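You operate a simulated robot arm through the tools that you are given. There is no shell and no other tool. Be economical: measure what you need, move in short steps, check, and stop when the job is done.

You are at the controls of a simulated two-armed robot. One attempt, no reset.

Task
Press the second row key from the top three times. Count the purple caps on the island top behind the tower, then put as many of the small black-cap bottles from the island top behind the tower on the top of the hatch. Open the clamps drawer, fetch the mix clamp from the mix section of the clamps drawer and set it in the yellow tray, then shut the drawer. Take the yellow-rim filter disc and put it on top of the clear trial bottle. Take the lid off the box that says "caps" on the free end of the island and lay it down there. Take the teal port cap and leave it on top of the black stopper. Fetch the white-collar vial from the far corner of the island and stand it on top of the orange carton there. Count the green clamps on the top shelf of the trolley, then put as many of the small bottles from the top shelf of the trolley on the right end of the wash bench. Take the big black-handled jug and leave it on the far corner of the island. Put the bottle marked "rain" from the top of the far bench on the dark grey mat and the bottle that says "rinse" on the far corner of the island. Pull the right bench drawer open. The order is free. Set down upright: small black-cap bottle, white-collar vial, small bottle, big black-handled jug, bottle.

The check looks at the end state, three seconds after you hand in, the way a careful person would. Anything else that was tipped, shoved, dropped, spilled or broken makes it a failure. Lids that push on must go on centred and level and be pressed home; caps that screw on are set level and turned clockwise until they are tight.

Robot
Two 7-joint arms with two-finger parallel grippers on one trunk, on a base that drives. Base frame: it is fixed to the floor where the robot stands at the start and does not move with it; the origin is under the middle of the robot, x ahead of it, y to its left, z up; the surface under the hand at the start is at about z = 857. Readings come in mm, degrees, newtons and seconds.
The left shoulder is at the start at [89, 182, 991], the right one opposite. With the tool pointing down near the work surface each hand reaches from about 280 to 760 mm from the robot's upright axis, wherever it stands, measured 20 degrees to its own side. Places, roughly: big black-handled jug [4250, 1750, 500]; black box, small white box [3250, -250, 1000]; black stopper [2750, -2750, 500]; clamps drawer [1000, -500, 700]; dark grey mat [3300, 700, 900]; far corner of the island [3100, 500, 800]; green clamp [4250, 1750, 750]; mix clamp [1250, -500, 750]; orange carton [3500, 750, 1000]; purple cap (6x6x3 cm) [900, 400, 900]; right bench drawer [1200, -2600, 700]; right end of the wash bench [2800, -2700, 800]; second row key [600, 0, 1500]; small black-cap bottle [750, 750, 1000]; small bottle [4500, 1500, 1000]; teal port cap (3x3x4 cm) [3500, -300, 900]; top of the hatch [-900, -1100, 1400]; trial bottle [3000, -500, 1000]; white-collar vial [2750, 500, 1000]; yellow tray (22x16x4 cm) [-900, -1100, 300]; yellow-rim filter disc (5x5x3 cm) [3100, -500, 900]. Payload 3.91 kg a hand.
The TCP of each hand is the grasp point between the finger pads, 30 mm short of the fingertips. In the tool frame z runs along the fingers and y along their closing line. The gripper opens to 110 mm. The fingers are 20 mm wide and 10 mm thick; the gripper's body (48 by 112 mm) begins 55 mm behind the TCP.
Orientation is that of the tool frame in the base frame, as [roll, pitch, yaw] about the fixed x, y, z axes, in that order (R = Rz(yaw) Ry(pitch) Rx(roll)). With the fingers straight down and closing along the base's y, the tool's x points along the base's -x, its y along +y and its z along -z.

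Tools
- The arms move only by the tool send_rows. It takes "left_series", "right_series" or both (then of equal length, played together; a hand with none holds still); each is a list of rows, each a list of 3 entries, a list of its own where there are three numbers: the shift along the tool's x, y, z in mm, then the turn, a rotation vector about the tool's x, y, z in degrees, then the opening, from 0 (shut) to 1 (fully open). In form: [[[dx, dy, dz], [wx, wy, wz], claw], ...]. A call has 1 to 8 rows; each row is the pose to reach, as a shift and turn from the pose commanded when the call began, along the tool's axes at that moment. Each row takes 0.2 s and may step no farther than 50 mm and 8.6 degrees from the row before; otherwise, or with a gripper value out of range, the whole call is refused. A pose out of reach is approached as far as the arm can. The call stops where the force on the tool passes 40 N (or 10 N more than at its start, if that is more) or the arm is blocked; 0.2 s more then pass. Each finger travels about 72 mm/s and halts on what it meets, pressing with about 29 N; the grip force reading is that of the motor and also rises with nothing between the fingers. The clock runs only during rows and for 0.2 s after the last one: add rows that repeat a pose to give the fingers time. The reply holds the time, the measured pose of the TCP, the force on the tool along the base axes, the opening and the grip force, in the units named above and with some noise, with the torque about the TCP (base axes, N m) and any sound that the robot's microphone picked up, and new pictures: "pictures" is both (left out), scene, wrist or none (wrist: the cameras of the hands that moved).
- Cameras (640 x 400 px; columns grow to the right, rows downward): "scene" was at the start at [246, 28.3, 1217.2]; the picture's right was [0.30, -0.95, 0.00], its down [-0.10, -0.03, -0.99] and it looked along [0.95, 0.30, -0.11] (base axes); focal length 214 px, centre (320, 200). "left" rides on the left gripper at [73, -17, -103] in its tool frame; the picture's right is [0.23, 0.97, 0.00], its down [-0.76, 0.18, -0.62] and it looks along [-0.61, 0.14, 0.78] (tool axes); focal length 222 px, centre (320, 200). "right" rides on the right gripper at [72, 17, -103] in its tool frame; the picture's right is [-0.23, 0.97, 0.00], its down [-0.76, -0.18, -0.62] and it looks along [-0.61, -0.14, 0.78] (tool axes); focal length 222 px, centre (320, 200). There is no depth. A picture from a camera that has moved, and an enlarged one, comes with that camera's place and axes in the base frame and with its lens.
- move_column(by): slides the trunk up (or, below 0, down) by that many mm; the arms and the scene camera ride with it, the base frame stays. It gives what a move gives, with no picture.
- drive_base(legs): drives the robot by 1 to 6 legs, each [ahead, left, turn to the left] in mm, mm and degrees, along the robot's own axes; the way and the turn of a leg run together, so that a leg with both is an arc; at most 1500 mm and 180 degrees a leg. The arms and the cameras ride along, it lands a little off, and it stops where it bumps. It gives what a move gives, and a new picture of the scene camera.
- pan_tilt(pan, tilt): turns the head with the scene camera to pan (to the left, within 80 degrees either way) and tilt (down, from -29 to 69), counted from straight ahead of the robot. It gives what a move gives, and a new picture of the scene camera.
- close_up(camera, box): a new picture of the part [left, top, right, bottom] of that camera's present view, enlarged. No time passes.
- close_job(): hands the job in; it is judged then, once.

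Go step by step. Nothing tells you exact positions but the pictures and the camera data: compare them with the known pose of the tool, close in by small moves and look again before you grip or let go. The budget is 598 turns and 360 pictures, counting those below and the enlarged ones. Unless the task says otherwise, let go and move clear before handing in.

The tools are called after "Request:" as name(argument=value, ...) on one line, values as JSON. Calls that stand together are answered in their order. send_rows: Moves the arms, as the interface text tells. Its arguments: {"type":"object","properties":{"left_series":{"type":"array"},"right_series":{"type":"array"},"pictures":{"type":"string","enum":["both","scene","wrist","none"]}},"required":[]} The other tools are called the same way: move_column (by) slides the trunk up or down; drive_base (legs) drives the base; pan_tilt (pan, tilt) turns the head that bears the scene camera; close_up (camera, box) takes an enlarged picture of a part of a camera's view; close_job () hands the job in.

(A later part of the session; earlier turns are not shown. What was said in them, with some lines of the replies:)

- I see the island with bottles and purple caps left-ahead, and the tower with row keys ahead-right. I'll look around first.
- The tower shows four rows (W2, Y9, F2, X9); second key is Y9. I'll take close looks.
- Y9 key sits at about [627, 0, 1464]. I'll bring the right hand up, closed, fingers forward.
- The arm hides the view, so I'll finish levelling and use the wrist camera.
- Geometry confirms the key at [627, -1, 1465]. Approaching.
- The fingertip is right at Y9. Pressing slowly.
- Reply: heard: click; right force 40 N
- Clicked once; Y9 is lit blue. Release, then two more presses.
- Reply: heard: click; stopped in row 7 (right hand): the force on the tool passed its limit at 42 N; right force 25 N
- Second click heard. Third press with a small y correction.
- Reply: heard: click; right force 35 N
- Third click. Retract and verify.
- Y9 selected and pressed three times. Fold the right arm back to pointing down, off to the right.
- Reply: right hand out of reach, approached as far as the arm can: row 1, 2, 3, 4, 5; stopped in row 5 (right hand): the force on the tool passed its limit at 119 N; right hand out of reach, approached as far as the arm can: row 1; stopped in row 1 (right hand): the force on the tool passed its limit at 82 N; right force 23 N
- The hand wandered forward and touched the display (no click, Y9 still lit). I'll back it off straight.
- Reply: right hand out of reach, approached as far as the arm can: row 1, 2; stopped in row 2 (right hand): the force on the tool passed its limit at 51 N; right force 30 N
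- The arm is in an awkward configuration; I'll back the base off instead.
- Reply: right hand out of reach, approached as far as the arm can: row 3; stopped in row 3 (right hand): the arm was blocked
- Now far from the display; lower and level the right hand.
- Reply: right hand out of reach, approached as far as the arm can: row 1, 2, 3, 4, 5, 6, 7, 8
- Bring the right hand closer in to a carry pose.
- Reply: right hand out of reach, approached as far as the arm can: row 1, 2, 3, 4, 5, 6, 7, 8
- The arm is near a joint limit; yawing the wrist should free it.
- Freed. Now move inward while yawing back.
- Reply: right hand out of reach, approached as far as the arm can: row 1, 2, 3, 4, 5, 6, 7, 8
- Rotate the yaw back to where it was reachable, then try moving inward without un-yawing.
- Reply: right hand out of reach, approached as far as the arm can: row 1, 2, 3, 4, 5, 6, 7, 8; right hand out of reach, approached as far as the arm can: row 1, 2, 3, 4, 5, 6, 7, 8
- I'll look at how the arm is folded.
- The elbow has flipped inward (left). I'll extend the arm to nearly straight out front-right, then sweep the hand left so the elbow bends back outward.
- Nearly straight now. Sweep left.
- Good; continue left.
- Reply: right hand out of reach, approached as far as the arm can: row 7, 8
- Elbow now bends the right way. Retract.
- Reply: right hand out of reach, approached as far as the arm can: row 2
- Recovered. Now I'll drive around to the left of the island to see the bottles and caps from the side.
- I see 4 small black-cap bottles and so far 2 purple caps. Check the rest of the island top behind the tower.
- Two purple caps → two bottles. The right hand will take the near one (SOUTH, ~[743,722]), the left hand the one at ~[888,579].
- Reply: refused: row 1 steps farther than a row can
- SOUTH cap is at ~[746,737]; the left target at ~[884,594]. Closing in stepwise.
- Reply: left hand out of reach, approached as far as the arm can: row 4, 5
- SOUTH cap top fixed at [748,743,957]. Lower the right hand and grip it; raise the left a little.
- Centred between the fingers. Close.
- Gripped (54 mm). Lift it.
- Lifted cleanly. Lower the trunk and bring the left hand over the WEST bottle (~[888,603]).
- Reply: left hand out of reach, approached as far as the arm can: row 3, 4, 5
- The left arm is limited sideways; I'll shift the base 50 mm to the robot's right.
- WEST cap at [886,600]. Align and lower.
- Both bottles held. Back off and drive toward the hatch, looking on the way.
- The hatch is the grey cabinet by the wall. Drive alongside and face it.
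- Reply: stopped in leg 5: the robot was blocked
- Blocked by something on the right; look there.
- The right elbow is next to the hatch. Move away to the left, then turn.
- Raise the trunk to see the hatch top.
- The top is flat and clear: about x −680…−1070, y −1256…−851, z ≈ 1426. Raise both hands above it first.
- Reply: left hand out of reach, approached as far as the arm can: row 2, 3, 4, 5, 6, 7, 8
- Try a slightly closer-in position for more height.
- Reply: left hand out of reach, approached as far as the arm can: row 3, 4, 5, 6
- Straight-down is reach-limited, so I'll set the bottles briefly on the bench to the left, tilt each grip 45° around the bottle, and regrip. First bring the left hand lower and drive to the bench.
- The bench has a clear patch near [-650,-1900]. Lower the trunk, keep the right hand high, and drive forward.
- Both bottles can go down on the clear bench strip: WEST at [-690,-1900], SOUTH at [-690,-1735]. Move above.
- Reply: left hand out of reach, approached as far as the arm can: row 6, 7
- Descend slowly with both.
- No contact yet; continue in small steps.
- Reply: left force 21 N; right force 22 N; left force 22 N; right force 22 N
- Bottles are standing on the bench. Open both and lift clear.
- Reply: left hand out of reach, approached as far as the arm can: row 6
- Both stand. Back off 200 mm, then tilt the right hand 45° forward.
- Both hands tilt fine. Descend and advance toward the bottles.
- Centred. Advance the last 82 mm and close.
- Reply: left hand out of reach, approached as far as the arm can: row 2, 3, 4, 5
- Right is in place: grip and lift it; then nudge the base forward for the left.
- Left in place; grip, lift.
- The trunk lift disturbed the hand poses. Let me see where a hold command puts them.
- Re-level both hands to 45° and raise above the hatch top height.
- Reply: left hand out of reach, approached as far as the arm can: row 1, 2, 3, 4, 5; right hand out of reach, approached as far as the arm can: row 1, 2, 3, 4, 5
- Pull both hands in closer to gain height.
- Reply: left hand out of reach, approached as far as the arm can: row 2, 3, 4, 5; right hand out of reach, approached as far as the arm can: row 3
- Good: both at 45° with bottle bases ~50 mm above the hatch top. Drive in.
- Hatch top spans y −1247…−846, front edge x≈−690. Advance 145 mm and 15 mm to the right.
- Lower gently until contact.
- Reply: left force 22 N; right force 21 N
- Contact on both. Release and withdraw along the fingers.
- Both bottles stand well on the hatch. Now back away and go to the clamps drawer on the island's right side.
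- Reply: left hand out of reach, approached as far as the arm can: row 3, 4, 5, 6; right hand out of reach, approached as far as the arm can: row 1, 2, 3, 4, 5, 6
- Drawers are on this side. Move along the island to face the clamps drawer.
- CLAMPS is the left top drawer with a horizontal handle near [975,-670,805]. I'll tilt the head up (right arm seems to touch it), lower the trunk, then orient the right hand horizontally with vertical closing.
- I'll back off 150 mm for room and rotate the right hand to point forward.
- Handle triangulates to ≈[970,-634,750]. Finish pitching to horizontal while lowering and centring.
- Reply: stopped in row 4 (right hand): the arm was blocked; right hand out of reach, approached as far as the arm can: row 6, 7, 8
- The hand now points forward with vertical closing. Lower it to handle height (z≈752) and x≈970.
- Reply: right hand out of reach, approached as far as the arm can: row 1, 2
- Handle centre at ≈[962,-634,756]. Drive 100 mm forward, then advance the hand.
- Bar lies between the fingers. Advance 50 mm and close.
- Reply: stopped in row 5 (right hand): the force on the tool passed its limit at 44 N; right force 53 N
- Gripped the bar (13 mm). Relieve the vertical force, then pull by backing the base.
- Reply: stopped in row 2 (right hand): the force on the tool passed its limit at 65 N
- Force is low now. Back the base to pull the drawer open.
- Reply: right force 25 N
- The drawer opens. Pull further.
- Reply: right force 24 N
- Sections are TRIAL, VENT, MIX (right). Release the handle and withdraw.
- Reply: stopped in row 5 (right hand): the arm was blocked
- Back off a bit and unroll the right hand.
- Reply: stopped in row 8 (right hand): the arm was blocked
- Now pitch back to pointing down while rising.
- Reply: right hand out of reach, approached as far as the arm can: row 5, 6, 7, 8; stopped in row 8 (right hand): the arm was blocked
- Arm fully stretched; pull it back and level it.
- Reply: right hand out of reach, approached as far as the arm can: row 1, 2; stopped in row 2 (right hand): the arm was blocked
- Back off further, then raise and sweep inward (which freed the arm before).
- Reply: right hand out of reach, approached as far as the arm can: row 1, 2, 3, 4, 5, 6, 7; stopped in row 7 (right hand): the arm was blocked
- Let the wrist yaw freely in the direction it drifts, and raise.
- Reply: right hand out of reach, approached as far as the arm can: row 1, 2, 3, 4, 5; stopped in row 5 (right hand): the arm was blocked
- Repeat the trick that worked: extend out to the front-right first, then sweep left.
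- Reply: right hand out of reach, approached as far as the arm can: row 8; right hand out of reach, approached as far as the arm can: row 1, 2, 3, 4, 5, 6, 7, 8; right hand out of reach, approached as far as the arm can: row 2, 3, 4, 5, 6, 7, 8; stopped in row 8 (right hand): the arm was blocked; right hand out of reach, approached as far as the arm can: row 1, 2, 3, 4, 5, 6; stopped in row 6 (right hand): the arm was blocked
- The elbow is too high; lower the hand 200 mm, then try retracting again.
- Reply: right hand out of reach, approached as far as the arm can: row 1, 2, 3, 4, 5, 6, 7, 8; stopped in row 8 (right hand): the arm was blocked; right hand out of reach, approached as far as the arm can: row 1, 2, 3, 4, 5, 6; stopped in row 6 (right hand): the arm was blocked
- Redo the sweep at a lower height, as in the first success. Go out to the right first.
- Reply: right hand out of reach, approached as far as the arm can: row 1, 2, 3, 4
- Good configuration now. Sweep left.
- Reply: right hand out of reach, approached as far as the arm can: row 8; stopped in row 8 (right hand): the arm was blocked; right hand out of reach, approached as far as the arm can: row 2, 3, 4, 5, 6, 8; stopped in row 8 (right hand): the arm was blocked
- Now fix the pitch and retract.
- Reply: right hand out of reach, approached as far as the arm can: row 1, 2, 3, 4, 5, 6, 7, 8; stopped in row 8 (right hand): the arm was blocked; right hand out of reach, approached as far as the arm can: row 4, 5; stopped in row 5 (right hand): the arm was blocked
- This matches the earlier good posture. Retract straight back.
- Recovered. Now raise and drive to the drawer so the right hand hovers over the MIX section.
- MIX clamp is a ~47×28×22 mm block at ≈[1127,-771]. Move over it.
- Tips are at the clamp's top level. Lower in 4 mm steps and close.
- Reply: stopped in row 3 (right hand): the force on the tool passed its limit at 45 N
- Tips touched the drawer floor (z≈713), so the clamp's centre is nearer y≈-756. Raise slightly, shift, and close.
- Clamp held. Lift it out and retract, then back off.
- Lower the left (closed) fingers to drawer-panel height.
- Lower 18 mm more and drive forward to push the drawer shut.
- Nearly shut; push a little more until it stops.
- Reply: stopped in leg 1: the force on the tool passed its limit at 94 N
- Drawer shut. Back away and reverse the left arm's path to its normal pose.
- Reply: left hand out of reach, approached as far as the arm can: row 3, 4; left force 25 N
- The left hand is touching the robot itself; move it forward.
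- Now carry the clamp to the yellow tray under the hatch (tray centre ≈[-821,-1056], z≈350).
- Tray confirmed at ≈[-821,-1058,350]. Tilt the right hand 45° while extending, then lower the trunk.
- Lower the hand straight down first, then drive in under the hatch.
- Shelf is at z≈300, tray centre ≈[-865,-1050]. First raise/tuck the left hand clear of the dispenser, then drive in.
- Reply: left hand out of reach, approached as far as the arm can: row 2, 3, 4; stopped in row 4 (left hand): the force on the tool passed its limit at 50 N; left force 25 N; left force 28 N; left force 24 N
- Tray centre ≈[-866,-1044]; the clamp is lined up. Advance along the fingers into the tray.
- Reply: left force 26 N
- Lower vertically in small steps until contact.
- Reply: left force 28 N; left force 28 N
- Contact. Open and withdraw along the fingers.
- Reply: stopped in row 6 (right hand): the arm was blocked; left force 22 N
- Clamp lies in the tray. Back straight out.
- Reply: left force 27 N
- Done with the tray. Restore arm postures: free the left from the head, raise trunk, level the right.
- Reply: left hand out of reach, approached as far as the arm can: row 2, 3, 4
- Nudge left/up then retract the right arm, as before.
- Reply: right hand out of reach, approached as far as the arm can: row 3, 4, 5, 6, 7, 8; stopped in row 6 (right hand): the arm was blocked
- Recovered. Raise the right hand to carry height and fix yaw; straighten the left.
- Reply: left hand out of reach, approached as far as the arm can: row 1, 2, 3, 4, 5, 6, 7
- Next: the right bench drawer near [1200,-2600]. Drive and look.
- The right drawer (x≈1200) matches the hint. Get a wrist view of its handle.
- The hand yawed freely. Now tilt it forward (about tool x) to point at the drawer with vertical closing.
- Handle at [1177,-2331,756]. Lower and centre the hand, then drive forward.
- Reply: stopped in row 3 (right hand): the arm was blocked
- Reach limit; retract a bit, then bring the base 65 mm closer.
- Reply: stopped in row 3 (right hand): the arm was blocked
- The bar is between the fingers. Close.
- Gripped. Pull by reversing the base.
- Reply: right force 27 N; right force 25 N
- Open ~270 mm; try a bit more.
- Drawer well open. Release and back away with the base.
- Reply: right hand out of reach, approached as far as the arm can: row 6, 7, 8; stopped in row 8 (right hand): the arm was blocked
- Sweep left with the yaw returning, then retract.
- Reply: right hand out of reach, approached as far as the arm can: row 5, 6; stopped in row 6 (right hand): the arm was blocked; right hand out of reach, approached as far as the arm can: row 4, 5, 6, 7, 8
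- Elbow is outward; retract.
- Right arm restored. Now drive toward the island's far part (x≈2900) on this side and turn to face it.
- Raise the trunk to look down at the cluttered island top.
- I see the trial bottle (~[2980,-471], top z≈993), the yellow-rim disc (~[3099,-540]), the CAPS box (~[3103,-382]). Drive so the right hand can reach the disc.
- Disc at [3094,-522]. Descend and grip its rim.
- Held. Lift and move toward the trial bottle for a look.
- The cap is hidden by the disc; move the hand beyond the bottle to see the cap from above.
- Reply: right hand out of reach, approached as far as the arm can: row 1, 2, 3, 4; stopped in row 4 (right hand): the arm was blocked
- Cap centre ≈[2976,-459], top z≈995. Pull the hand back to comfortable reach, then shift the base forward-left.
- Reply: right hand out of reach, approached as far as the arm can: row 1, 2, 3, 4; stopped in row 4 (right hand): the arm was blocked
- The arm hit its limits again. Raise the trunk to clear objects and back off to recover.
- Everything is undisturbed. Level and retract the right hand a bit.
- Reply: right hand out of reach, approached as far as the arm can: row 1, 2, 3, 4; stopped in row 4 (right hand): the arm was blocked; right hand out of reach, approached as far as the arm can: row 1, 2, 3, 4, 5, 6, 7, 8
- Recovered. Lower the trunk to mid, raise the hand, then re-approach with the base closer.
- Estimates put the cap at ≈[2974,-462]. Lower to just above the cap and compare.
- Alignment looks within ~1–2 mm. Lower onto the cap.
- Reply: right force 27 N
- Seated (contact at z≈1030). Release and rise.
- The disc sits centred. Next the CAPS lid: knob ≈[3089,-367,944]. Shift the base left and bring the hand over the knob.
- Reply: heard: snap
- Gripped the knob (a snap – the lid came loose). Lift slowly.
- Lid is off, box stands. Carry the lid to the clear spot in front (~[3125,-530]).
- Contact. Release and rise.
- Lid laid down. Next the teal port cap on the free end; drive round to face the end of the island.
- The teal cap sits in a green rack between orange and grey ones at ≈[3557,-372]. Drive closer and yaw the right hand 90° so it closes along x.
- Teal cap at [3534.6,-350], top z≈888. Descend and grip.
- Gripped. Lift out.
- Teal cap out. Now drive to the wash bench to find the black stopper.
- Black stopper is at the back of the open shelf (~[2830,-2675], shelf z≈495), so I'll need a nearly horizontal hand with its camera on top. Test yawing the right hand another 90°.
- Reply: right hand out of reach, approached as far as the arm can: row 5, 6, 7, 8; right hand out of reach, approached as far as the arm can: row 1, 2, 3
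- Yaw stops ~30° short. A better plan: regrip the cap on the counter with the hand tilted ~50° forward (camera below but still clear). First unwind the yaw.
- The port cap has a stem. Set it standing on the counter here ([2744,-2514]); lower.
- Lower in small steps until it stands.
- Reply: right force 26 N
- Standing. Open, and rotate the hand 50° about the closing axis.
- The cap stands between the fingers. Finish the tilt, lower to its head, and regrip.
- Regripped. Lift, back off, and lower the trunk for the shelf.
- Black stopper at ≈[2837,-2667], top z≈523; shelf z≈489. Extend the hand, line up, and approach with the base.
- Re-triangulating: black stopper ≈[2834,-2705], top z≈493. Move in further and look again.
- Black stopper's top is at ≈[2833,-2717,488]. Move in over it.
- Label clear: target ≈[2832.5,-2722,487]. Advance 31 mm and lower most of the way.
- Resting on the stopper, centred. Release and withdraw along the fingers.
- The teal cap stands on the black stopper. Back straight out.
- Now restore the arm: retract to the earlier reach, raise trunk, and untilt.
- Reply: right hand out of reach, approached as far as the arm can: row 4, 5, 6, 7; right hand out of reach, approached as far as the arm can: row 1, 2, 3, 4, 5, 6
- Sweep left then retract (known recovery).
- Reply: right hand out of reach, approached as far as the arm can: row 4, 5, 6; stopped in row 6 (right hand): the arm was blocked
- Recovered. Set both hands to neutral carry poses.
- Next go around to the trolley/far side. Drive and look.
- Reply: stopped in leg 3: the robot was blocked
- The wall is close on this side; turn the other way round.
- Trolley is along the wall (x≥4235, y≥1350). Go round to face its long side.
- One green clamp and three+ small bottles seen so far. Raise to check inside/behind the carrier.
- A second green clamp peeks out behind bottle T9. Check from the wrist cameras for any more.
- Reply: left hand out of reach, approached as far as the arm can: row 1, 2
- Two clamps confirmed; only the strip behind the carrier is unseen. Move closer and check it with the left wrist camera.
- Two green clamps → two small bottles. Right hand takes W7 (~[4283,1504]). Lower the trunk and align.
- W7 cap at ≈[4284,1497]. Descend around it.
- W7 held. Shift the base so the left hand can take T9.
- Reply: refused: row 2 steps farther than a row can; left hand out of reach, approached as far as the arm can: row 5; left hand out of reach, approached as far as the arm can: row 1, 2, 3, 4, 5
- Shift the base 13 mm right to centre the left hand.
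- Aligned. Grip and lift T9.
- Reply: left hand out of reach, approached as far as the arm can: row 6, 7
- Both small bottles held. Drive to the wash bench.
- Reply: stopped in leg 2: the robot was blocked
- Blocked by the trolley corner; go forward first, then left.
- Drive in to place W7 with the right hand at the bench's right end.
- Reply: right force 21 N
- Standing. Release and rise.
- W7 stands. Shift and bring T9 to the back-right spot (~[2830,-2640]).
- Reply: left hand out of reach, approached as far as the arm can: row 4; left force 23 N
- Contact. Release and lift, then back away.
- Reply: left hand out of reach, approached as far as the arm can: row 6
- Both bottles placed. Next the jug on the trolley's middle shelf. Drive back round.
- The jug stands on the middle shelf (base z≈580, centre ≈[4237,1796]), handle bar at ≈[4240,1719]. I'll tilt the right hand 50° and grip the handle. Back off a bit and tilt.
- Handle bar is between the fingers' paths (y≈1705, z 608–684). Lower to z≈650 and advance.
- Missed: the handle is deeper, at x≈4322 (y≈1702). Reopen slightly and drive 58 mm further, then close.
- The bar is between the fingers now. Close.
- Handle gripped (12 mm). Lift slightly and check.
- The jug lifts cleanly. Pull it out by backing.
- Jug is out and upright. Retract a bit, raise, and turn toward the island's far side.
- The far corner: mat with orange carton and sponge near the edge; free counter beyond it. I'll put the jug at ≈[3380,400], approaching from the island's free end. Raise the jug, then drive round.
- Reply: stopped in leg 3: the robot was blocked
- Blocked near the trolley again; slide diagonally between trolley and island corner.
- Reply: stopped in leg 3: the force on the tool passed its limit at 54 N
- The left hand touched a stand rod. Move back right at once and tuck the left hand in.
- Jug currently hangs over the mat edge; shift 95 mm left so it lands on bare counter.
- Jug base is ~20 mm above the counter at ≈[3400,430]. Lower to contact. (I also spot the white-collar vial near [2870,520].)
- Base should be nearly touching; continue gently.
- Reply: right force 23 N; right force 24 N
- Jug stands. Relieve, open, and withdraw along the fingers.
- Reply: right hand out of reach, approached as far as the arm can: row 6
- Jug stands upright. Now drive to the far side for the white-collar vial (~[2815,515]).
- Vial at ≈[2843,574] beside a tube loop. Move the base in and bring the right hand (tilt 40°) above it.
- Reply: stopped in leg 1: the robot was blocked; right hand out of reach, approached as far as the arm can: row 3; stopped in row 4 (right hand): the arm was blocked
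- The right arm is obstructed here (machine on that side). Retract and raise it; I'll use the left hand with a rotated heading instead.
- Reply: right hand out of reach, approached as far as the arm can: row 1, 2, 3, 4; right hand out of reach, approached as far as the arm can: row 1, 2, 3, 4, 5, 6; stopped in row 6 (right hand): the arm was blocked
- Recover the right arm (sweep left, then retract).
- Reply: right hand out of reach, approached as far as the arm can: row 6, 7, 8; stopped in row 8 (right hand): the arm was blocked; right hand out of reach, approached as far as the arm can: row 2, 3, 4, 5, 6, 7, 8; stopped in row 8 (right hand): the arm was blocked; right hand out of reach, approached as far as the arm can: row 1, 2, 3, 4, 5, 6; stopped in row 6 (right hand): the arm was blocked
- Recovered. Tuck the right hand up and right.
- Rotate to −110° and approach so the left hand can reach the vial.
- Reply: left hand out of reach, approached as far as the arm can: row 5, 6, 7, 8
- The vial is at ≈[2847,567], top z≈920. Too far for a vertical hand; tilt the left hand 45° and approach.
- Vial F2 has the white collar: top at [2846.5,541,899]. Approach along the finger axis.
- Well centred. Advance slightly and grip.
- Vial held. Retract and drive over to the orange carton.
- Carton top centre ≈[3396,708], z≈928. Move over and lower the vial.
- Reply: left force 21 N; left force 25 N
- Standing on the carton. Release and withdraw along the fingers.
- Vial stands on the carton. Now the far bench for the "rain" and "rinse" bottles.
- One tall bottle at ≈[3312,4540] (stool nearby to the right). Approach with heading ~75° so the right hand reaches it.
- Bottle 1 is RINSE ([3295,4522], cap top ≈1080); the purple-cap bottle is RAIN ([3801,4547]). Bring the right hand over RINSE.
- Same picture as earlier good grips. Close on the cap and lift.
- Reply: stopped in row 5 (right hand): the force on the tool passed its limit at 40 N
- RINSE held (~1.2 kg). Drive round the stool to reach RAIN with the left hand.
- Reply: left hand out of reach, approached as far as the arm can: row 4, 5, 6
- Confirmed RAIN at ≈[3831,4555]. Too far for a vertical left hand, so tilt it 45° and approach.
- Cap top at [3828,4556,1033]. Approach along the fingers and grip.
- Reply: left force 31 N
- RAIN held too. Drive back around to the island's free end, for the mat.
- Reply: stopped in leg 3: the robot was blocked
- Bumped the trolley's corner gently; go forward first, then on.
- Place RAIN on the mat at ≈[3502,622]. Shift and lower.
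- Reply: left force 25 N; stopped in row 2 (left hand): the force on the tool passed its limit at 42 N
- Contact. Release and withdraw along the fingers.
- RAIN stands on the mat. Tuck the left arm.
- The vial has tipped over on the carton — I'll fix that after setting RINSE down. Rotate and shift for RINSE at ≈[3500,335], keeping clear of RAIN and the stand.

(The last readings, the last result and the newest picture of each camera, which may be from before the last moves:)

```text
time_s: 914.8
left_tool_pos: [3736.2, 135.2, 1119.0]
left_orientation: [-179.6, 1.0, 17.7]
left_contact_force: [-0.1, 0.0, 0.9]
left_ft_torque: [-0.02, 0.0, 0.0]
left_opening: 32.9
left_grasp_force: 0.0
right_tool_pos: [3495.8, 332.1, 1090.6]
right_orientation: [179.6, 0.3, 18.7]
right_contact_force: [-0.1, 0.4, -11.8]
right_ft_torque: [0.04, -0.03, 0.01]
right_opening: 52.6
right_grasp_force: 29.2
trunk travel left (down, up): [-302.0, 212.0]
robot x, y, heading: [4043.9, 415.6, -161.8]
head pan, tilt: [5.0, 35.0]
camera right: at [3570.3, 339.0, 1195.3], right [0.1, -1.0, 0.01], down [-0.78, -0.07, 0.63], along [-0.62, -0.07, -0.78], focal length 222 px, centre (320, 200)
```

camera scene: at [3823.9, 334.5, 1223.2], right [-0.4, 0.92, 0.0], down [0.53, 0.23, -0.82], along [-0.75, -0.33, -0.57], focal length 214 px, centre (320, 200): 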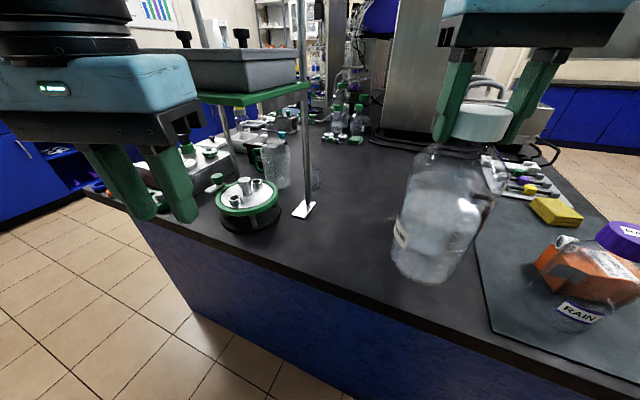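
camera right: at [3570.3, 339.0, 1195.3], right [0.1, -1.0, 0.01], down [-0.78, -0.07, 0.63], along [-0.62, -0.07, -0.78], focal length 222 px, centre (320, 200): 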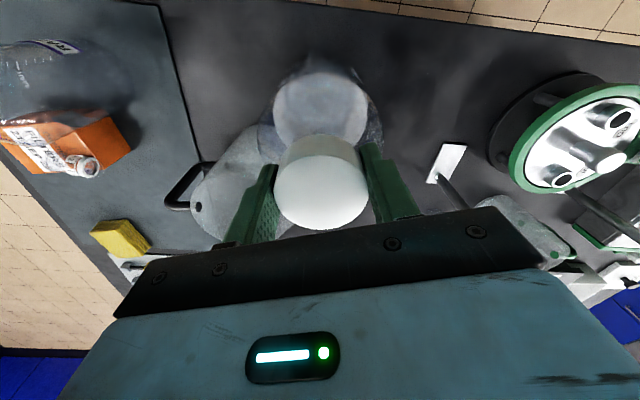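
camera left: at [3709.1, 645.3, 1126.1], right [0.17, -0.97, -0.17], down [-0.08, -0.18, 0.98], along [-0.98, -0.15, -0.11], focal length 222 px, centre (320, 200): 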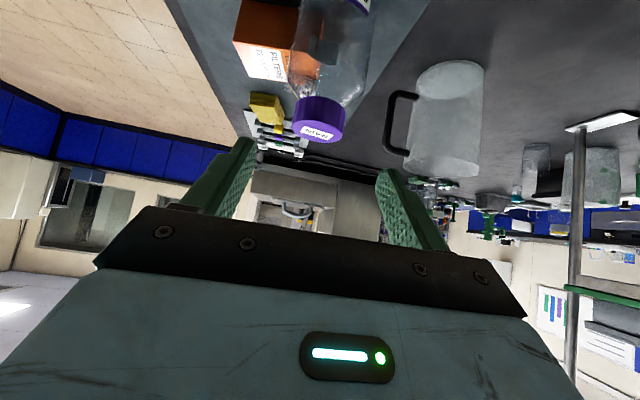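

Clear. Lower RINSE to contact.

Request:
send_rows(right_series=[[[0, 0, 5], [0, 0, 0], 0.22], [[0, 0, 9], [0, 0, 0], 0.22], [[0, 0, 12], [0, 0, 0], 0.22], [[0, 0, 15], [0, 0, 0], 0.22]], pictures="none")

Request:
send_rows(right_series=[[[0, 0, 2], [0, 0, 0], 0.22], [[0, 0, 4], [0, 0, 0], 0.22], [[0, 0, 6], [0, 0, 0], 0.22]], pictures="none")

```text
time_s: 915.8
left_tool_pos: [3735.4, 134.1, 1118.5]
left_orientation: [-179.6, 1.0, 17.7]
left_contact_force: [0.4, -0.7, -0.5]
left_ft_torque: [0.0, -0.01, 0.03]
left_opening: 32.8
left_grasp_force: 0.1
right_tool_pos: [3498.0, 330.3, 1076.6]
right_orientation: [179.7, 0.2, 18.8]
right_contact_force: [-0.3, 0.4, -11.3]
right_ft_torque: [-0.01, -0.05, 0.02]
right_opening: 52.6
right_grasp_force: 29.2
trunk travel left (down, up): [-302.0, 212.0]
robot x, y, heading: [4047.2, 416.2, -161.4]
head pan, tilt: [5.0, 35.0]
```

```text
time_s: 916.6
left_tool_pos: [3738.5, 135.8, 1119.1]
left_orientation: [-179.6, 1.1, 17.7]
left_contact_force: [-1.0, 0.1, 0.0]
left_ft_torque: [-0.01, -0.05, -0.02]
left_opening: 33.2
left_grasp_force: 0.1
right_tool_pos: [3500.4, 329.1, 1074.2]
right_orientation: [179.6, 0.7, 18.8]
right_contact_force: [2.9, -0.3, 17.3]
right_ft_torque: [0.32, 0.58, -0.29]
right_opening: 52.5
right_grasp_force: 28.8
trunk travel left (down, up): [-302.0, 212.0]
robot x, y, heading: [4042.8, 414.4, -161.7]
head pan, tilt: [5.0, 35.0]
```

Contact. Release RINSE and rise.

Request:
send_rows(right_series=[[[0, 0, 0], [0, 0, 0], 0.45], [[0, 0, 0], [0, 0, 0], 0.75], [[0, 0, 0], [0, 0, 0], 0.75], [[0, 0, -30], [0, 0, 0], 0.75], [[0, 0, -65], [0, 0, 0], 0.75], [[0, 0, -100], [0, 0, 0], 0.75], [[40, 0, -120], [0, 0, 0], 0.6], [[85, 0, -120], [0, 0, 0], 0.5]], pictures="none")

```text
time_s: 918.4
left_tool_pos: [3736.7, 135.1, 1119.6]
left_orientation: [-179.5, 1.1, 17.6]
left_contact_force: [0.2, -0.6, 0.2]
left_ft_torque: [0.0, -0.02, -0.01]
left_opening: 32.9
left_grasp_force: 0.1
right_tool_pos: [3582.5, 359.6, 1192.6]
right_orientation: [179.7, 0.3, 18.8]
right_contact_force: [-0.3, -0.9, -0.5]
right_ft_torque: [-0.01, 0.01, -0.01]
right_opening: 55.1
right_grasp_force: 0.1
trunk travel left (down, up): [-302.0, 212.0]
robot x, y, heading: [4043.7, 416.8, -161.7]
head pan, tilt: [5.0, 35.0]
```

RINSE stands. Now fix the vial: go to the far side and look down on the carton with the right wrist camera.

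Request:
drive_base(legs=[[-145, -548, 0], [95, -286, 0], [0, 0, 71.7], [-20, -340, 0]])

Request:
send_rows(right_series=[[[0, 0, 15], [0, 0, 0], 0.5], [[0, 0, 30], [0, 0, 0], 0.5]], pictures="wrist")

```text
time_s: 932.6
left_tool_pos: [3644.8, 865.3, 1118.7]
left_orientation: [-179.5, 0.9, 87.6]
left_contact_force: [0.0, -0.2, 0.4]
left_ft_torque: [-0.02, -0.01, -0.03]
left_opening: 32.8
left_grasp_force: 0.1
right_tool_pos: [3381.1, 797.4, 1191.8]
right_orientation: [179.7, 0.3, 88.7]
right_contact_force: [0.4, 0.0, 0.8]
right_ft_torque: [0.0, 0.0, -0.01]
right_opening: 55.2
right_grasp_force: 0.1
trunk travel left (down, up): [-302.0, 212.0]
robot x, y, heading: [3483.9, 1249.4, -91.6]
head pan, tilt: [5.0, 35.0]
camera scene: at [3486.2, 1019.2, 1223.4], right [-1.0, -0.06, 0.0], down [-0.03, 0.57, -0.82], along [0.05, -0.82, -0.57], focal length 214 px, centre (320, 200)
```

scene: 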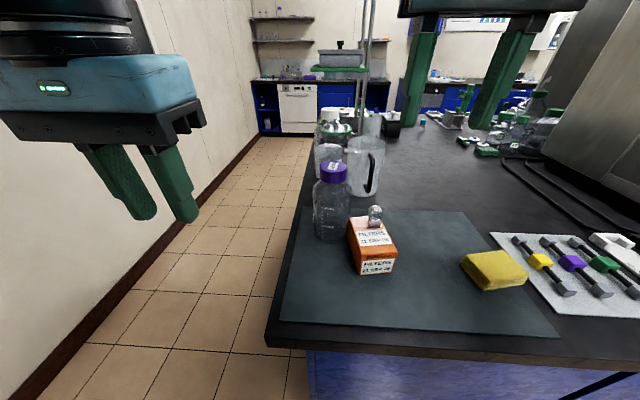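

```text
time_s: 933.2
left_tool_pos: [3644.9, 864.2, 1118.7]
left_orientation: [-179.6, 1.0, 87.7]
left_contact_force: [-0.2, -0.5, 0.1]
left_ft_torque: [-0.01, -0.01, -0.01]
left_opening: 33.0
left_grasp_force: 0.0
right_tool_pos: [3381.7, 795.8, 1159.5]
right_orientation: [179.6, 0.3, 88.7]
right_contact_force: [0.3, -0.5, -0.4]
right_ft_torque: [0.04, 0.0, 0.01]
right_opening: 55.2
right_grasp_force: 0.1
trunk travel left (down, up): [-302.0, 212.0]
robot x, y, heading: [3484.6, 1254.6, -91.4]
head pan, tilt: [5.0, 35.0]
camera right: at [3400.1, 868.4, 1264.0], right [0.97, -0.25, 0.01], down [-0.2, -0.75, 0.63], along [-0.15, -0.61, -0.78], focal length 222 px, centre (320, 200)
```

right: 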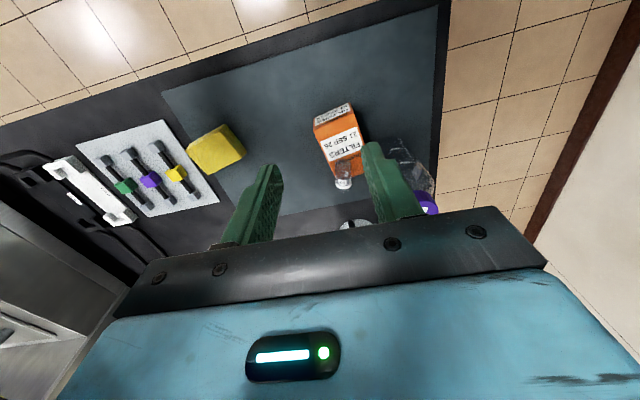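

Request:
close_up(camera="right", box=[300, 90, 400, 210])

Request:
close_up(camera="scene", box=[320, 190, 420, 285])

```text
3.33 times, centred on (350, 150) of right
camera zoom: at [3400.1, 868.4, 1264.0], right [0.97, -0.25, 0.01], down [-0.2, -0.75, 0.63], along [-0.15, -0.61, -0.78], focal length 740 px, centre (220, 367)
```

zoom: 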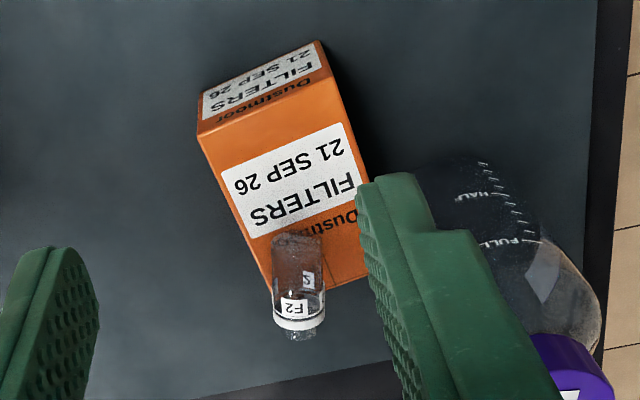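

```text
4.21 times, centred on (370, 238) of scene
camera zoom: at [3486.2, 1019.0, 1223.4], right [-1.0, -0.06, 0.0], down [-0.03, 0.57, -0.82], along [0.05, -0.82, -0.57], focal length 903 px, centre (110, 42)
```

zoom: 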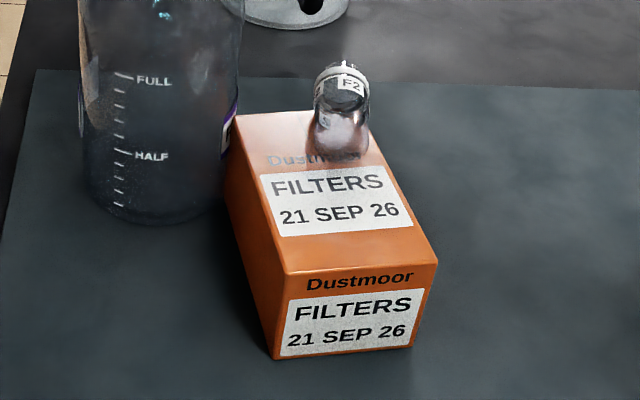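

The vial really lies along −y on the carton top (centre ≈[3388,661,936]). I'll grip it across, then pitch the hand 90° forward to stand it up. First hover above.

Request:
send_rows(right_series=[[[-26, 2, 25], [0, 2, 0], 0.5], [[-52, 4, 55], [0, 4, 0], 0.5], [[-78, 6, 85], [0, 6, 0], 0.5], [[-104, 8, 115], [0, 8, 0], 0.5], [[-128, 9, 140], [0, 8, 0], 0.5]], pictures="none")

Request:
close_up(camera="right", box=[240, 80, 400, 220])

```text
time_s: 934.5
left_tool_pos: [3644.4, 865.0, 1119.1]
left_orientation: [-179.6, 0.9, 87.7]
left_contact_force: [-0.3, -0.5, 0.5]
left_ft_torque: [0.02, 0.0, 0.0]
left_opening: 33.0
left_grasp_force: 0.1
right_tool_pos: [3387.2, 668.9, 1020.5]
right_orientation: [179.7, -7.7, 88.8]
right_contact_force: [0.2, -0.5, -0.2]
right_ft_torque: [0.01, 0.0, -0.02]
right_opening: 55.1
right_grasp_force: 0.0
trunk travel left (down, up): [-302.0, 212.0]
robot x, y, heading: [3488.8, 1250.8, -91.5]
head pan, tilt: [5.0, 35.0]
```

```text
2.86 times, centred on (320, 150) of right
camera zoom: at [3404.6, 725.1, 1132.6], right [0.97, -0.25, -0.03], down [-0.2, -0.83, 0.51], along [-0.15, -0.49, -0.86], focal length 635 px, centre (320, 343)
```

zoom: 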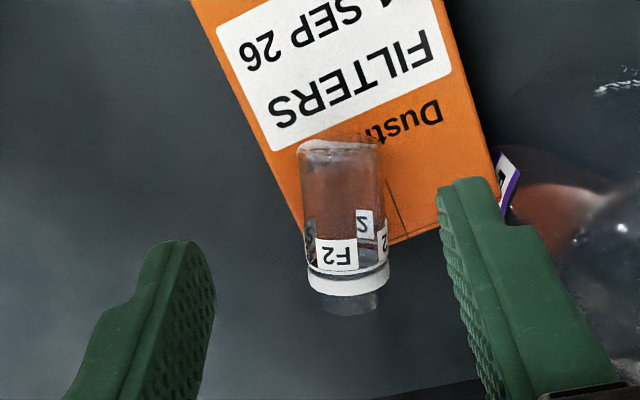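

Now lower onto the vial's middle and grip across.

Request:
send_rows(right_series=[[[-7, 1, 18], [0, 0, 0], 0.5], [[-13, 2, 36], [0, 0, 0], 0.45], [[-18, 4, 50], [0, 0, 0], 0.42], [[-20, 4, 59], [0, 0, 0], 0.42], [[-20, 4, 59], [0, 0, 0], 0.25], [[-20, 4, 59], [0, 0, 0], 0.12], [[-20, 4, 59], [0, 0, 0], 0.1], [[-20, 4, 59], [0, 0, 0], 0.1]], pictures="none")

```text
time_s: 936.2
left_tool_pos: [3644.8, 865.6, 1118.9]
left_orientation: [-179.6, 1.0, 87.7]
left_contact_force: [-0.8, 0.1, 0.3]
left_ft_torque: [-0.02, -0.01, 0.02]
left_opening: 32.9
left_grasp_force: 0.0
right_tool_pos: [3390.2, 656.7, 960.5]
right_orientation: [179.7, -7.7, 88.8]
right_contact_force: [0.1, 0.8, 0.4]
right_ft_torque: [-0.03, -0.01, -0.01]
right_opening: 24.4
right_grasp_force: 29.0
trunk travel left (down, up): [-302.0, 212.0]
robot x, y, heading: [3488.6, 1254.9, -91.7]
head pan, tilt: [5.0, 35.0]
```

Gripped. Lift, back the base off for room, then pitch the hand forward ~88°.

Request:
send_rows(right_series=[[[0, 0, -25], [0, 0, 0], 0.08], [[0, 0, -60], [0, 0, 0], 0.08], [[0, 0, -95], [0, 0, 0], 0.08], [[0, 0, -125], [0, 0, 0], 0.08]], pictures="none")

Request:
drive_base(legs=[[-190, 0, 1.6]])

Request:
send_rows(right_series=[[[-8, 0, 0], [0, -8, 0], 0.08], [[-16, 0, 0], [0, -16, 0], 0.08], [[-24, 0, 0], [0, -24, 0], 0.08], [[-32, 0, 0], [0, -32, 0], 0.08], [[-40, 0, 0], [0, -40, 0], 0.08], [[-48, 0, 0], [0, -48, 0], 0.08], [[-56, 0, 0], [0, -56, 0], 0.08], [[-60, 0, 0], [0, -64, 0], 0.08]], pictures="none")

```text
time_s: 937.2
left_tool_pos: [3644.5, 867.3, 1118.3]
left_orientation: [-179.5, 1.1, 87.8]
left_contact_force: [0.0, 0.0, -0.4]
left_ft_torque: [-0.03, 0.02, -0.01]
left_opening: 32.9
left_grasp_force: 0.0
right_tool_pos: [3391.8, 637.9, 1087.0]
right_orientation: [179.8, -7.5, 88.8]
right_contact_force: [-0.4, -0.6, 0.9]
right_ft_torque: [0.0, 0.01, 0.0]
right_opening: 24.5
right_grasp_force: 28.9
trunk travel left (down, up): [-302.0, 212.0]
robot x, y, heading: [3484.9, 1247.0, -91.8]
head pan, tilt: [5.0, 35.0]
```

```text
time_s: 938.8
left_tool_pos: [3657.8, 1061.3, 1118.7]
left_orientation: [-179.6, 1.0, 89.4]
left_contact_force: [-0.9, 0.7, -0.1]
left_ft_torque: [-0.03, 0.0, 0.0]
left_opening: 32.8
left_grasp_force: 0.0
right_tool_pos: [3411.4, 825.2, 1085.6]
right_orientation: [179.8, -7.6, 90.4]
right_contact_force: [0.5, 0.1, -0.7]
right_ft_torque: [0.0, 0.02, 0.0]
right_opening: 24.4
right_grasp_force: 29.5
trunk travel left (down, up): [-302.0, 212.0]
robot x, y, heading: [3486.1, 1439.7, -89.9]
head pan, tilt: [5.0, 35.0]
camera scene: at [3495.6, 1209.2, 1223.5], right [-1.0, -0.09, 0.0], down [-0.05, 0.57, -0.82], along [0.07, -0.82, -0.57], focal length 214 px, centre (320, 200)
```

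scene: 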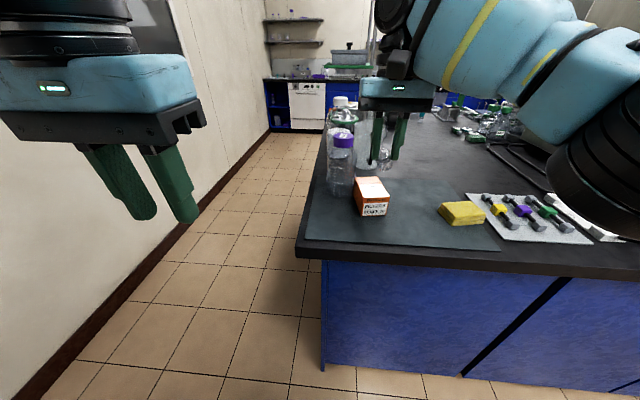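

```text
time_s: 940.6
left_tool_pos: [3657.8, 1060.7, 1118.9]
left_orientation: [-179.6, 1.0, 89.4]
left_contact_force: [0.7, -0.3, 0.2]
left_ft_torque: [0.0, 0.0, 0.01]
left_opening: 33.1
left_grasp_force: 0.0
right_tool_pos: [3410.6, 764.9, 1079.3]
right_orientation: [179.6, 56.4, 89.9]
right_contact_force: [0.3, 0.2, -0.2]
right_ft_torque: [0.0, 0.01, 0.02]
right_opening: 24.4
right_grasp_force: 28.8
trunk travel left (down, up): [-302.0, 212.0]
robot x, y, heading: [3489.1, 1437.8, -89.7]
head pan, tilt: [5.0, 35.0]
```

Request:
send_rows(right_series=[[[0, 0, 0], [0, -8, 0], 0.08], [[0, 0, 0], [0, -16, 0], 0.08], [[0, 0, 0], [0, -24, 0], 0.08]], pictures="wrist")

```text
time_s: 941.4
left_tool_pos: [3658.0, 1059.6, 1118.0]
left_orientation: [-179.6, 1.0, 89.4]
left_contact_force: [0.7, 0.3, -0.3]
left_ft_torque: [0.02, -0.01, -0.01]
left_opening: 33.1
left_grasp_force: 0.1
right_tool_pos: [3409.7, 765.9, 1077.7]
right_orientation: [178.2, 80.5, 88.5]
right_contact_force: [0.3, 0.3, 0.3]
right_ft_torque: [0.03, -0.05, 0.01]
right_opening: 24.2
right_grasp_force: 28.1
trunk travel left (down, up): [-302.0, 212.0]
robot x, y, heading: [3489.8, 1441.6, -89.9]
head pan, tilt: [5.0, 35.0]
camera right: at [3426.4, 878.5, 1025.0], right [0.97, -0.03, 0.23], down [-0.19, 0.49, 0.85], along [-0.14, -0.87, 0.47], focal length 222 px, centre (320, 200)
```

right: 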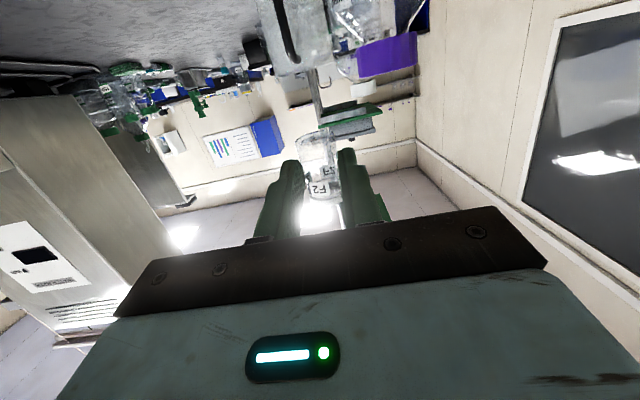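

The vial is now upright in a horizontal hand (bottom ≈24 mm below TCP). Align over the carton centre ([3402,710]).

Request:
drive_base(legs=[[30, -9, 0]])

Request:
send_rows(right_series=[[[24, 0, 4], [0, 0, 0], 0.08], [[48, 0, 8], [0, 0, 0], 0.08], [[72, 0, 12], [0, 0, 0], 0.08], [[95, 0, 16], [0, 0, 0], 0.08]], pictures="none")

Request:
close_up(camera="scene", box=[310, 130, 450, 230])

```text
time_s: 942.2
left_tool_pos: [3650.5, 1030.0, 1118.4]
left_orientation: [-179.6, 1.0, 89.4]
left_contact_force: [0.6, -0.5, 0.0]
left_ft_torque: [0.03, -0.01, 0.0]
left_opening: 33.0
left_grasp_force: 0.1
right_tool_pos: [3401.0, 733.4, 1076.9]
right_orientation: [178.3, 80.4, 88.7]
right_contact_force: [-0.4, -0.5, 0.0]
right_ft_torque: [-0.01, 0.01, -0.01]
right_opening: 24.4
right_grasp_force: 29.1
trunk travel left (down, up): [-302.0, 212.0]
robot x, y, heading: [3481.1, 1408.5, -89.7]
head pan, tilt: [5.0, 35.0]
camera scene: at [3486.5, 1177.0, 1223.3], right [-1.0, -0.09, 0.0], down [-0.05, 0.57, -0.82], along [0.07, -0.82, -0.57], focal length 214 px, centre (320, 200)
```

scene: 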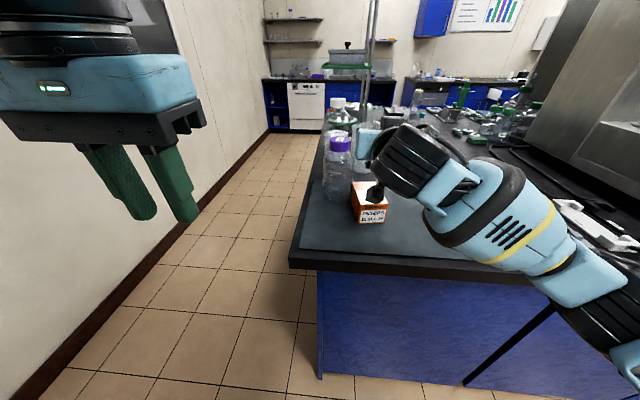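

```text
time_s: 943.2
left_tool_pos: [3647.4, 1030.1, 1118.6]
left_orientation: [-179.6, 1.0, 89.4]
left_contact_force: [0.0, 0.3, -0.2]
left_ft_torque: [-0.01, -0.03, 0.03]
left_opening: 33.0
left_grasp_force: 0.0
right_tool_pos: [3403.3, 730.1, 984.3]
right_orientation: [178.2, 80.4, 88.5]
right_contact_force: [-0.4, -0.3, 0.3]
right_ft_torque: [0.01, 0.03, -0.01]
right_opening: 24.4
right_grasp_force: 29.4
trunk travel left (down, up): [-302.0, 212.0]
robot x, y, heading: [3478.7, 1410.1, -89.7]
head pan, tilt: [5.0, 35.0]
```

```text
4.00 times, centred on (380, 180) of scene
camera zoom: at [3486.7, 1177.6, 1223.4], right [-1.0, -0.09, 0.0], down [-0.05, 0.57, -0.82], along [0.07, -0.82, -0.57], focal length 858 px, centre (80, 280)
```

zoom: 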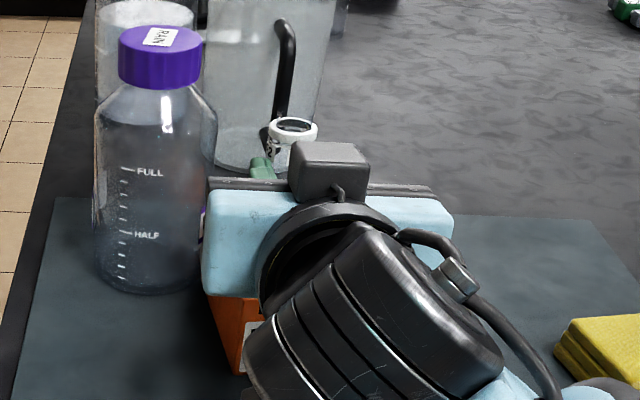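

Vial is upright over the carton centre. Lower to contact.

Request:
send_rows(right_series=[[[9, 0, 1.5], [0, 0, 0], 0.08], [[17, 0, 3], [0, 0, 0], 0.08], [[23, 0, 4], [0, 0, 0], 0.08], [[27, 0, 4.5], [0, 0, 0], 0.08]], pictures="none")

Request:
send_rows(right_series=[[[2, 0, 0.3], [0, 0, 0], 0.08], [[4, 0, 0.6], [0, 0, 0], 0.08], [[6, 0, 1], [0, 0, 0], 0.08]], pictures="none")

```text
time_s: 944.2
left_tool_pos: [3649.5, 1029.5, 1118.3]
left_orientation: [-179.6, 0.9, 89.4]
left_contact_force: [0.2, 0.2, 0.8]
left_ft_torque: [-0.02, 0.0, 0.01]
left_opening: 33.0
left_grasp_force: 0.0
right_tool_pos: [3403.2, 730.7, 954.2]
right_orientation: [178.6, 80.3, 88.8]
right_contact_force: [-0.1, -0.6, -0.3]
right_ft_torque: [0.03, 0.0, 0.0]
right_opening: 24.4
right_grasp_force: 28.9
trunk travel left (down, up): [-302.0, 212.0]
robot x, y, heading: [3480.7, 1410.8, -90.1]
head pan, tilt: [5.0, 35.0]
```

```text
time_s: 945.0
left_tool_pos: [3649.8, 1030.5, 1118.8]
left_orientation: [-179.6, 1.0, 89.5]
left_contact_force: [-0.2, -0.2, 0.2]
left_ft_torque: [-0.02, -0.04, 0.0]
left_opening: 33.1
left_grasp_force: 0.1
right_tool_pos: [3402.7, 734.8, 946.5]
right_orientation: [178.4, 80.4, 88.9]
right_contact_force: [-0.5, -0.5, 0.0]
right_ft_torque: [0.04, 0.03, -0.01]
right_opening: 24.4
right_grasp_force: 28.3
trunk travel left (down, up): [-302.0, 212.0]
robot x, y, heading: [3476.9, 1412.9, -89.8]
head pan, tilt: [5.0, 35.0]
```

Request:
send_rows(right_series=[[[2, 0, 0.3], [0, 0, 0], 0.08], [[4, 0, 0.6], [0, 0, 0], 0.08]], pictures="none")

Request:
send_rows(right_series=[[[2, 0, 0.3], [0, 0, 0], 0.08], [[4, 0, 0.6], [0, 0, 0], 0.08]], pictures="none")

```text
time_s: 945.6
left_tool_pos: [3648.5, 1030.2, 1118.4]
left_orientation: [-179.7, 1.0, 89.4]
left_contact_force: [0.3, 0.1, -0.2]
left_ft_torque: [-0.01, -0.01, -0.01]
left_opening: 32.9
left_grasp_force: 0.0
right_tool_pos: [3402.4, 735.7, 943.1]
right_orientation: [178.5, 80.4, 89.0]
right_contact_force: [0.3, -0.3, -0.2]
right_ft_torque: [0.03, 0.04, -0.06]
right_opening: 24.2
right_grasp_force: 29.0
trunk travel left (down, up): [-302.0, 212.0]
robot x, y, heading: [3481.8, 1409.0, -89.9]
head pan, tilt: [5.0, 35.0]
```

```text
time_s: 946.2
left_tool_pos: [3649.8, 1029.2, 1118.4]
left_orientation: [-179.6, 1.0, 89.4]
left_contact_force: [0.8, 0.5, -0.6]
left_ft_torque: [-0.03, 0.0, -0.02]
left_opening: 33.2
left_grasp_force: 0.2
right_tool_pos: [3402.5, 733.8, 940.1]
right_orientation: [178.4, 80.2, 88.7]
right_contact_force: [-0.3, -0.4, -0.8]
right_ft_torque: [0.01, 0.03, 0.01]
right_opening: 24.5
right_grasp_force: 29.0
trunk travel left (down, up): [-302.0, 212.0]
robot x, y, heading: [3481.5, 1408.7, -89.9]
head pan, tilt: [5.0, 35.0]
```

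Request:
close_up(camera="right", box=[250, 80, 390, 230])

```text
2.67 times, centred on (320, 155) of right
camera zoom: at [3417.7, 848.0, 887.3], right [0.97, -0.03, 0.23], down [-0.18, 0.49, 0.85], along [-0.14, -0.87, 0.47], focal length 592 px, centre (320, 320)
```

zoom: 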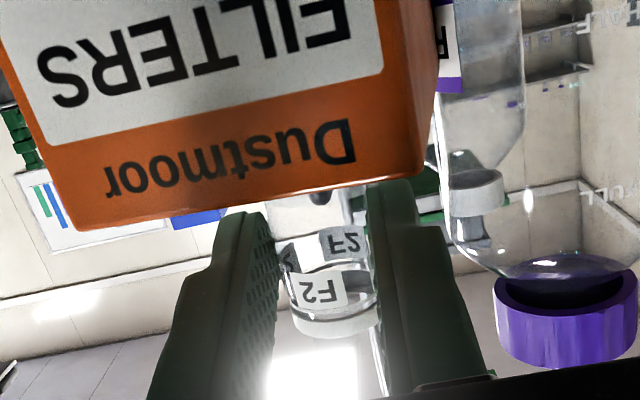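

Request:
send_rows(right_series=[[[1.5, 0, 0.2], [0, 0, 0], 0.08], [[3, 0, 0.4], [0, 0, 0], 0.08]], pictures="none")

Request:
send_rows(right_series=[[[1.5, 0, 0.2], [0, 0, 0], 0.08], [[3, 0, 0.4], [0, 0, 0], 0.08]], pictures="none")

```text
time_s: 946.9
left_tool_pos: [3649.8, 1029.5, 1119.8]
left_orientation: [-179.6, 1.1, 89.5]
left_contact_force: [-0.8, -0.4, 0.1]
left_ft_torque: [-0.03, 0.01, 0.01]
left_opening: 33.0
left_grasp_force: 0.0
right_tool_pos: [3403.1, 734.8, 940.0]
right_orientation: [178.4, 80.7, 88.7]
right_contact_force: [-2.0, 0.0, 7.4]
right_ft_torque: [-0.3, 0.04, -0.04]
right_opening: 24.2
right_grasp_force: 29.2
trunk travel left (down, up): [-302.0, 212.0]
robot x, y, heading: [3476.8, 1411.2, -90.1]
head pan, tilt: [5.0, 35.0]
```

```text
time_s: 947.5
left_tool_pos: [3647.5, 1030.8, 1119.1]
left_orientation: [-179.6, 1.1, 89.5]
left_contact_force: [-0.7, 0.4, 0.9]
left_ft_torque: [-0.01, 0.02, -0.01]
left_opening: 32.9
left_grasp_force: 0.0
right_tool_pos: [3402.8, 734.8, 937.6]
right_orientation: [177.9, 80.9, 88.3]
right_contact_force: [-2.8, -3.6, 19.7]
right_ft_torque: [-0.88, 0.02, -0.08]
right_opening: 24.5
right_grasp_force: 28.9
trunk travel left (down, up): [-302.0, 212.0]
robot x, y, heading: [3480.6, 1412.6, -89.8]
head pan, tilt: [5.0, 35.0]
```

Contact made. Open, raise 8 mm, then back straight out with the base.

Request:
send_rows(right_series=[[[-1.5, 0, 0], [0, 0, 0], 0.08], [[-1.5, 0, 0], [0, 0, 0], 0.25], [[-1.5, 0, 0], [0, 0, 0], 0.42], [[-1.5, 0, 0], [0, 0, 0], 0.42], [[-5, 0, -0.5], [0, 0, 0], 0.42], [[-9, 0, -1], [0, 0, 0], 0.42]], pictures="none")

Request:
close_up(camera="right", box=[250, 80, 390, 230])

```text
time_s: 948.9
left_tool_pos: [3650.2, 1029.5, 1118.6]
left_orientation: [-179.6, 1.0, 89.4]
left_contact_force: [0.8, -0.5, 0.1]
left_ft_torque: [-0.01, 0.02, 0.01]
left_opening: 33.1
left_grasp_force: 0.0
right_tool_pos: [3402.1, 734.6, 943.0]
right_orientation: [178.4, 80.2, 88.7]
right_contact_force: [-0.9, 0.3, -0.8]
right_ft_torque: [-0.03, 0.02, 0.0]
right_opening: 46.3
right_grasp_force: 0.1
trunk travel left (down, up): [-302.0, 212.0]
robot x, y, heading: [3481.0, 1411.5, -89.8]
head pan, tilt: [5.0, 35.0]
```

```text
2.67 times, centred on (320, 155) of right
camera zoom: at [3417.6, 848.0, 890.2], right [0.97, -0.03, 0.23], down [-0.18, 0.48, 0.85], along [-0.14, -0.87, 0.47], focal length 592 px, centre (320, 320)
```

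zoom: 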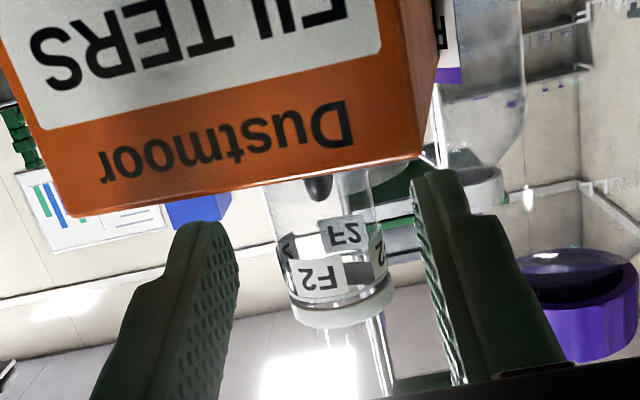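

The vial stands free on the carton. Back out with the base and verify.

Request:
drive_base(legs=[[-300, 0, 0]])

Request:
close_up(camera="scene", box=[320, 110, 440, 200])

```text
time_s: 950.9
left_tool_pos: [3650.2, 1331.0, 1119.4]
left_orientation: [-179.6, 1.0, 89.6]
left_contact_force: [-0.9, 0.1, 0.3]
left_ft_torque: [-0.01, -0.02, -0.03]
left_opening: 33.1
left_grasp_force: 0.0
right_tool_pos: [3404.4, 1035.9, 943.4]
right_orientation: [178.4, 80.4, 89.0]
right_contact_force: [0.4, 0.2, 0.5]
right_ft_torque: [-0.01, -0.04, -0.02]
right_opening: 46.2
right_grasp_force: 0.0
trunk travel left (down, up): [-302.0, 212.0]
robot x, y, heading: [3476.3, 1709.5, -89.7]
head pan, tilt: [5.0, 35.0]
camera scene: at [3486.7, 1478.6, 1223.5], right [-1.0, -0.09, 0.0], down [-0.05, 0.57, -0.82], along [0.08, -0.82, -0.57], focal length 214 px, centre (320, 200)
```

scene: 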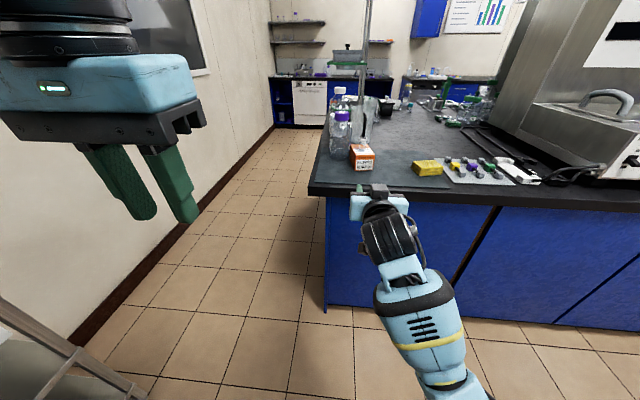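

```text
4.44 times, centred on (380, 155) of scene
camera zoom: at [3486.7, 1478.6, 1223.5], right [-1.0, -0.09, 0.0], down [-0.05, 0.57, -0.82], along [0.08, -0.82, -0.57], focal length 953 px, centre (53, 400)
```

zoom: 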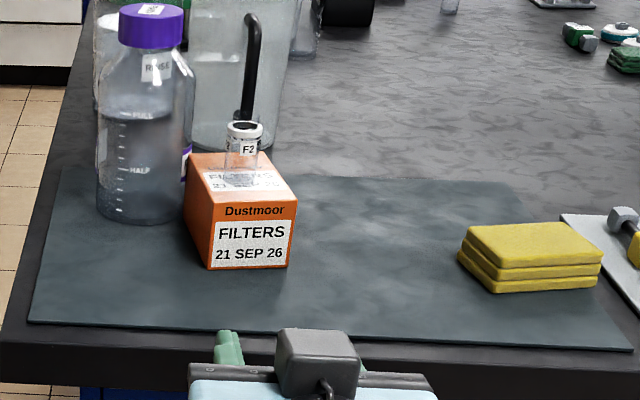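

Vial stands upright. One check of the two small bottles on the wash bench from here.

Request:
close_up(camera="scene", box=[330, 40, 430, 105])

```text
6.15 times, centred on (380, 72) of scene
camera zoom: at [3486.7, 1478.6, 1223.5], right [-1.0, -0.09, 0.0], down [-0.05, 0.57, -0.82], along [0.08, -0.82, -0.57], focal length 1320 px, centre (-49, 985)
```

zoom: 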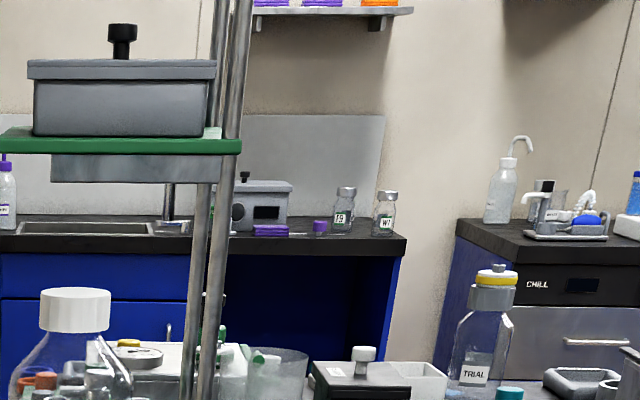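

Both small bottles stand on the wash bench, and the disc sits on the trial bottle. Everything is released and clear, so I'll hand in.

Request:
close_job()

```text
The job is handed in.
```

I handed the job in with every task on the list done. The check's result is not known to me.

- **Row key:** I pressed the second key (Y9) three times and heard three clicks. While folding away, the arm also touched the display next to it; there was no click and Y9 stayed lit.
- **Black-cap bottles:** I counted two purple caps. Two bottles are upright on top of the hatch.
- **Mix clamp:** It lies in the yellow tray, and the clamps drawer is shut.
- **Filter disc:** It sits on top of the trial bottle.
- **Caps box:** The lid is off and lies flat in front of the box.
- **Teal port cap:** It stands on the black stopper.
- **White-collar vial:** It tipped over after I first set it down. I picked it up again, and it now stands upright on the orange carton.
- **Small bottles:** I counted two green clamps. T9 and W7 are upright on the right end of the wash bench.
- **Jug and bottles:** The jug and "rinse" stand on the bare counter beside the mat, at the far corner. "Rain" stands on the mat, close beside the carton.
- **Right bench drawer:** It is open about 330 mm.

**Bumps:** The base was blocked three times around the trolley and once at the island's edge, and the left hand touched a leg of the rod stand with up to 54 N. Nothing fell, but the trolley or the stand may have shifted slightly. I did not check their positions afterwards.
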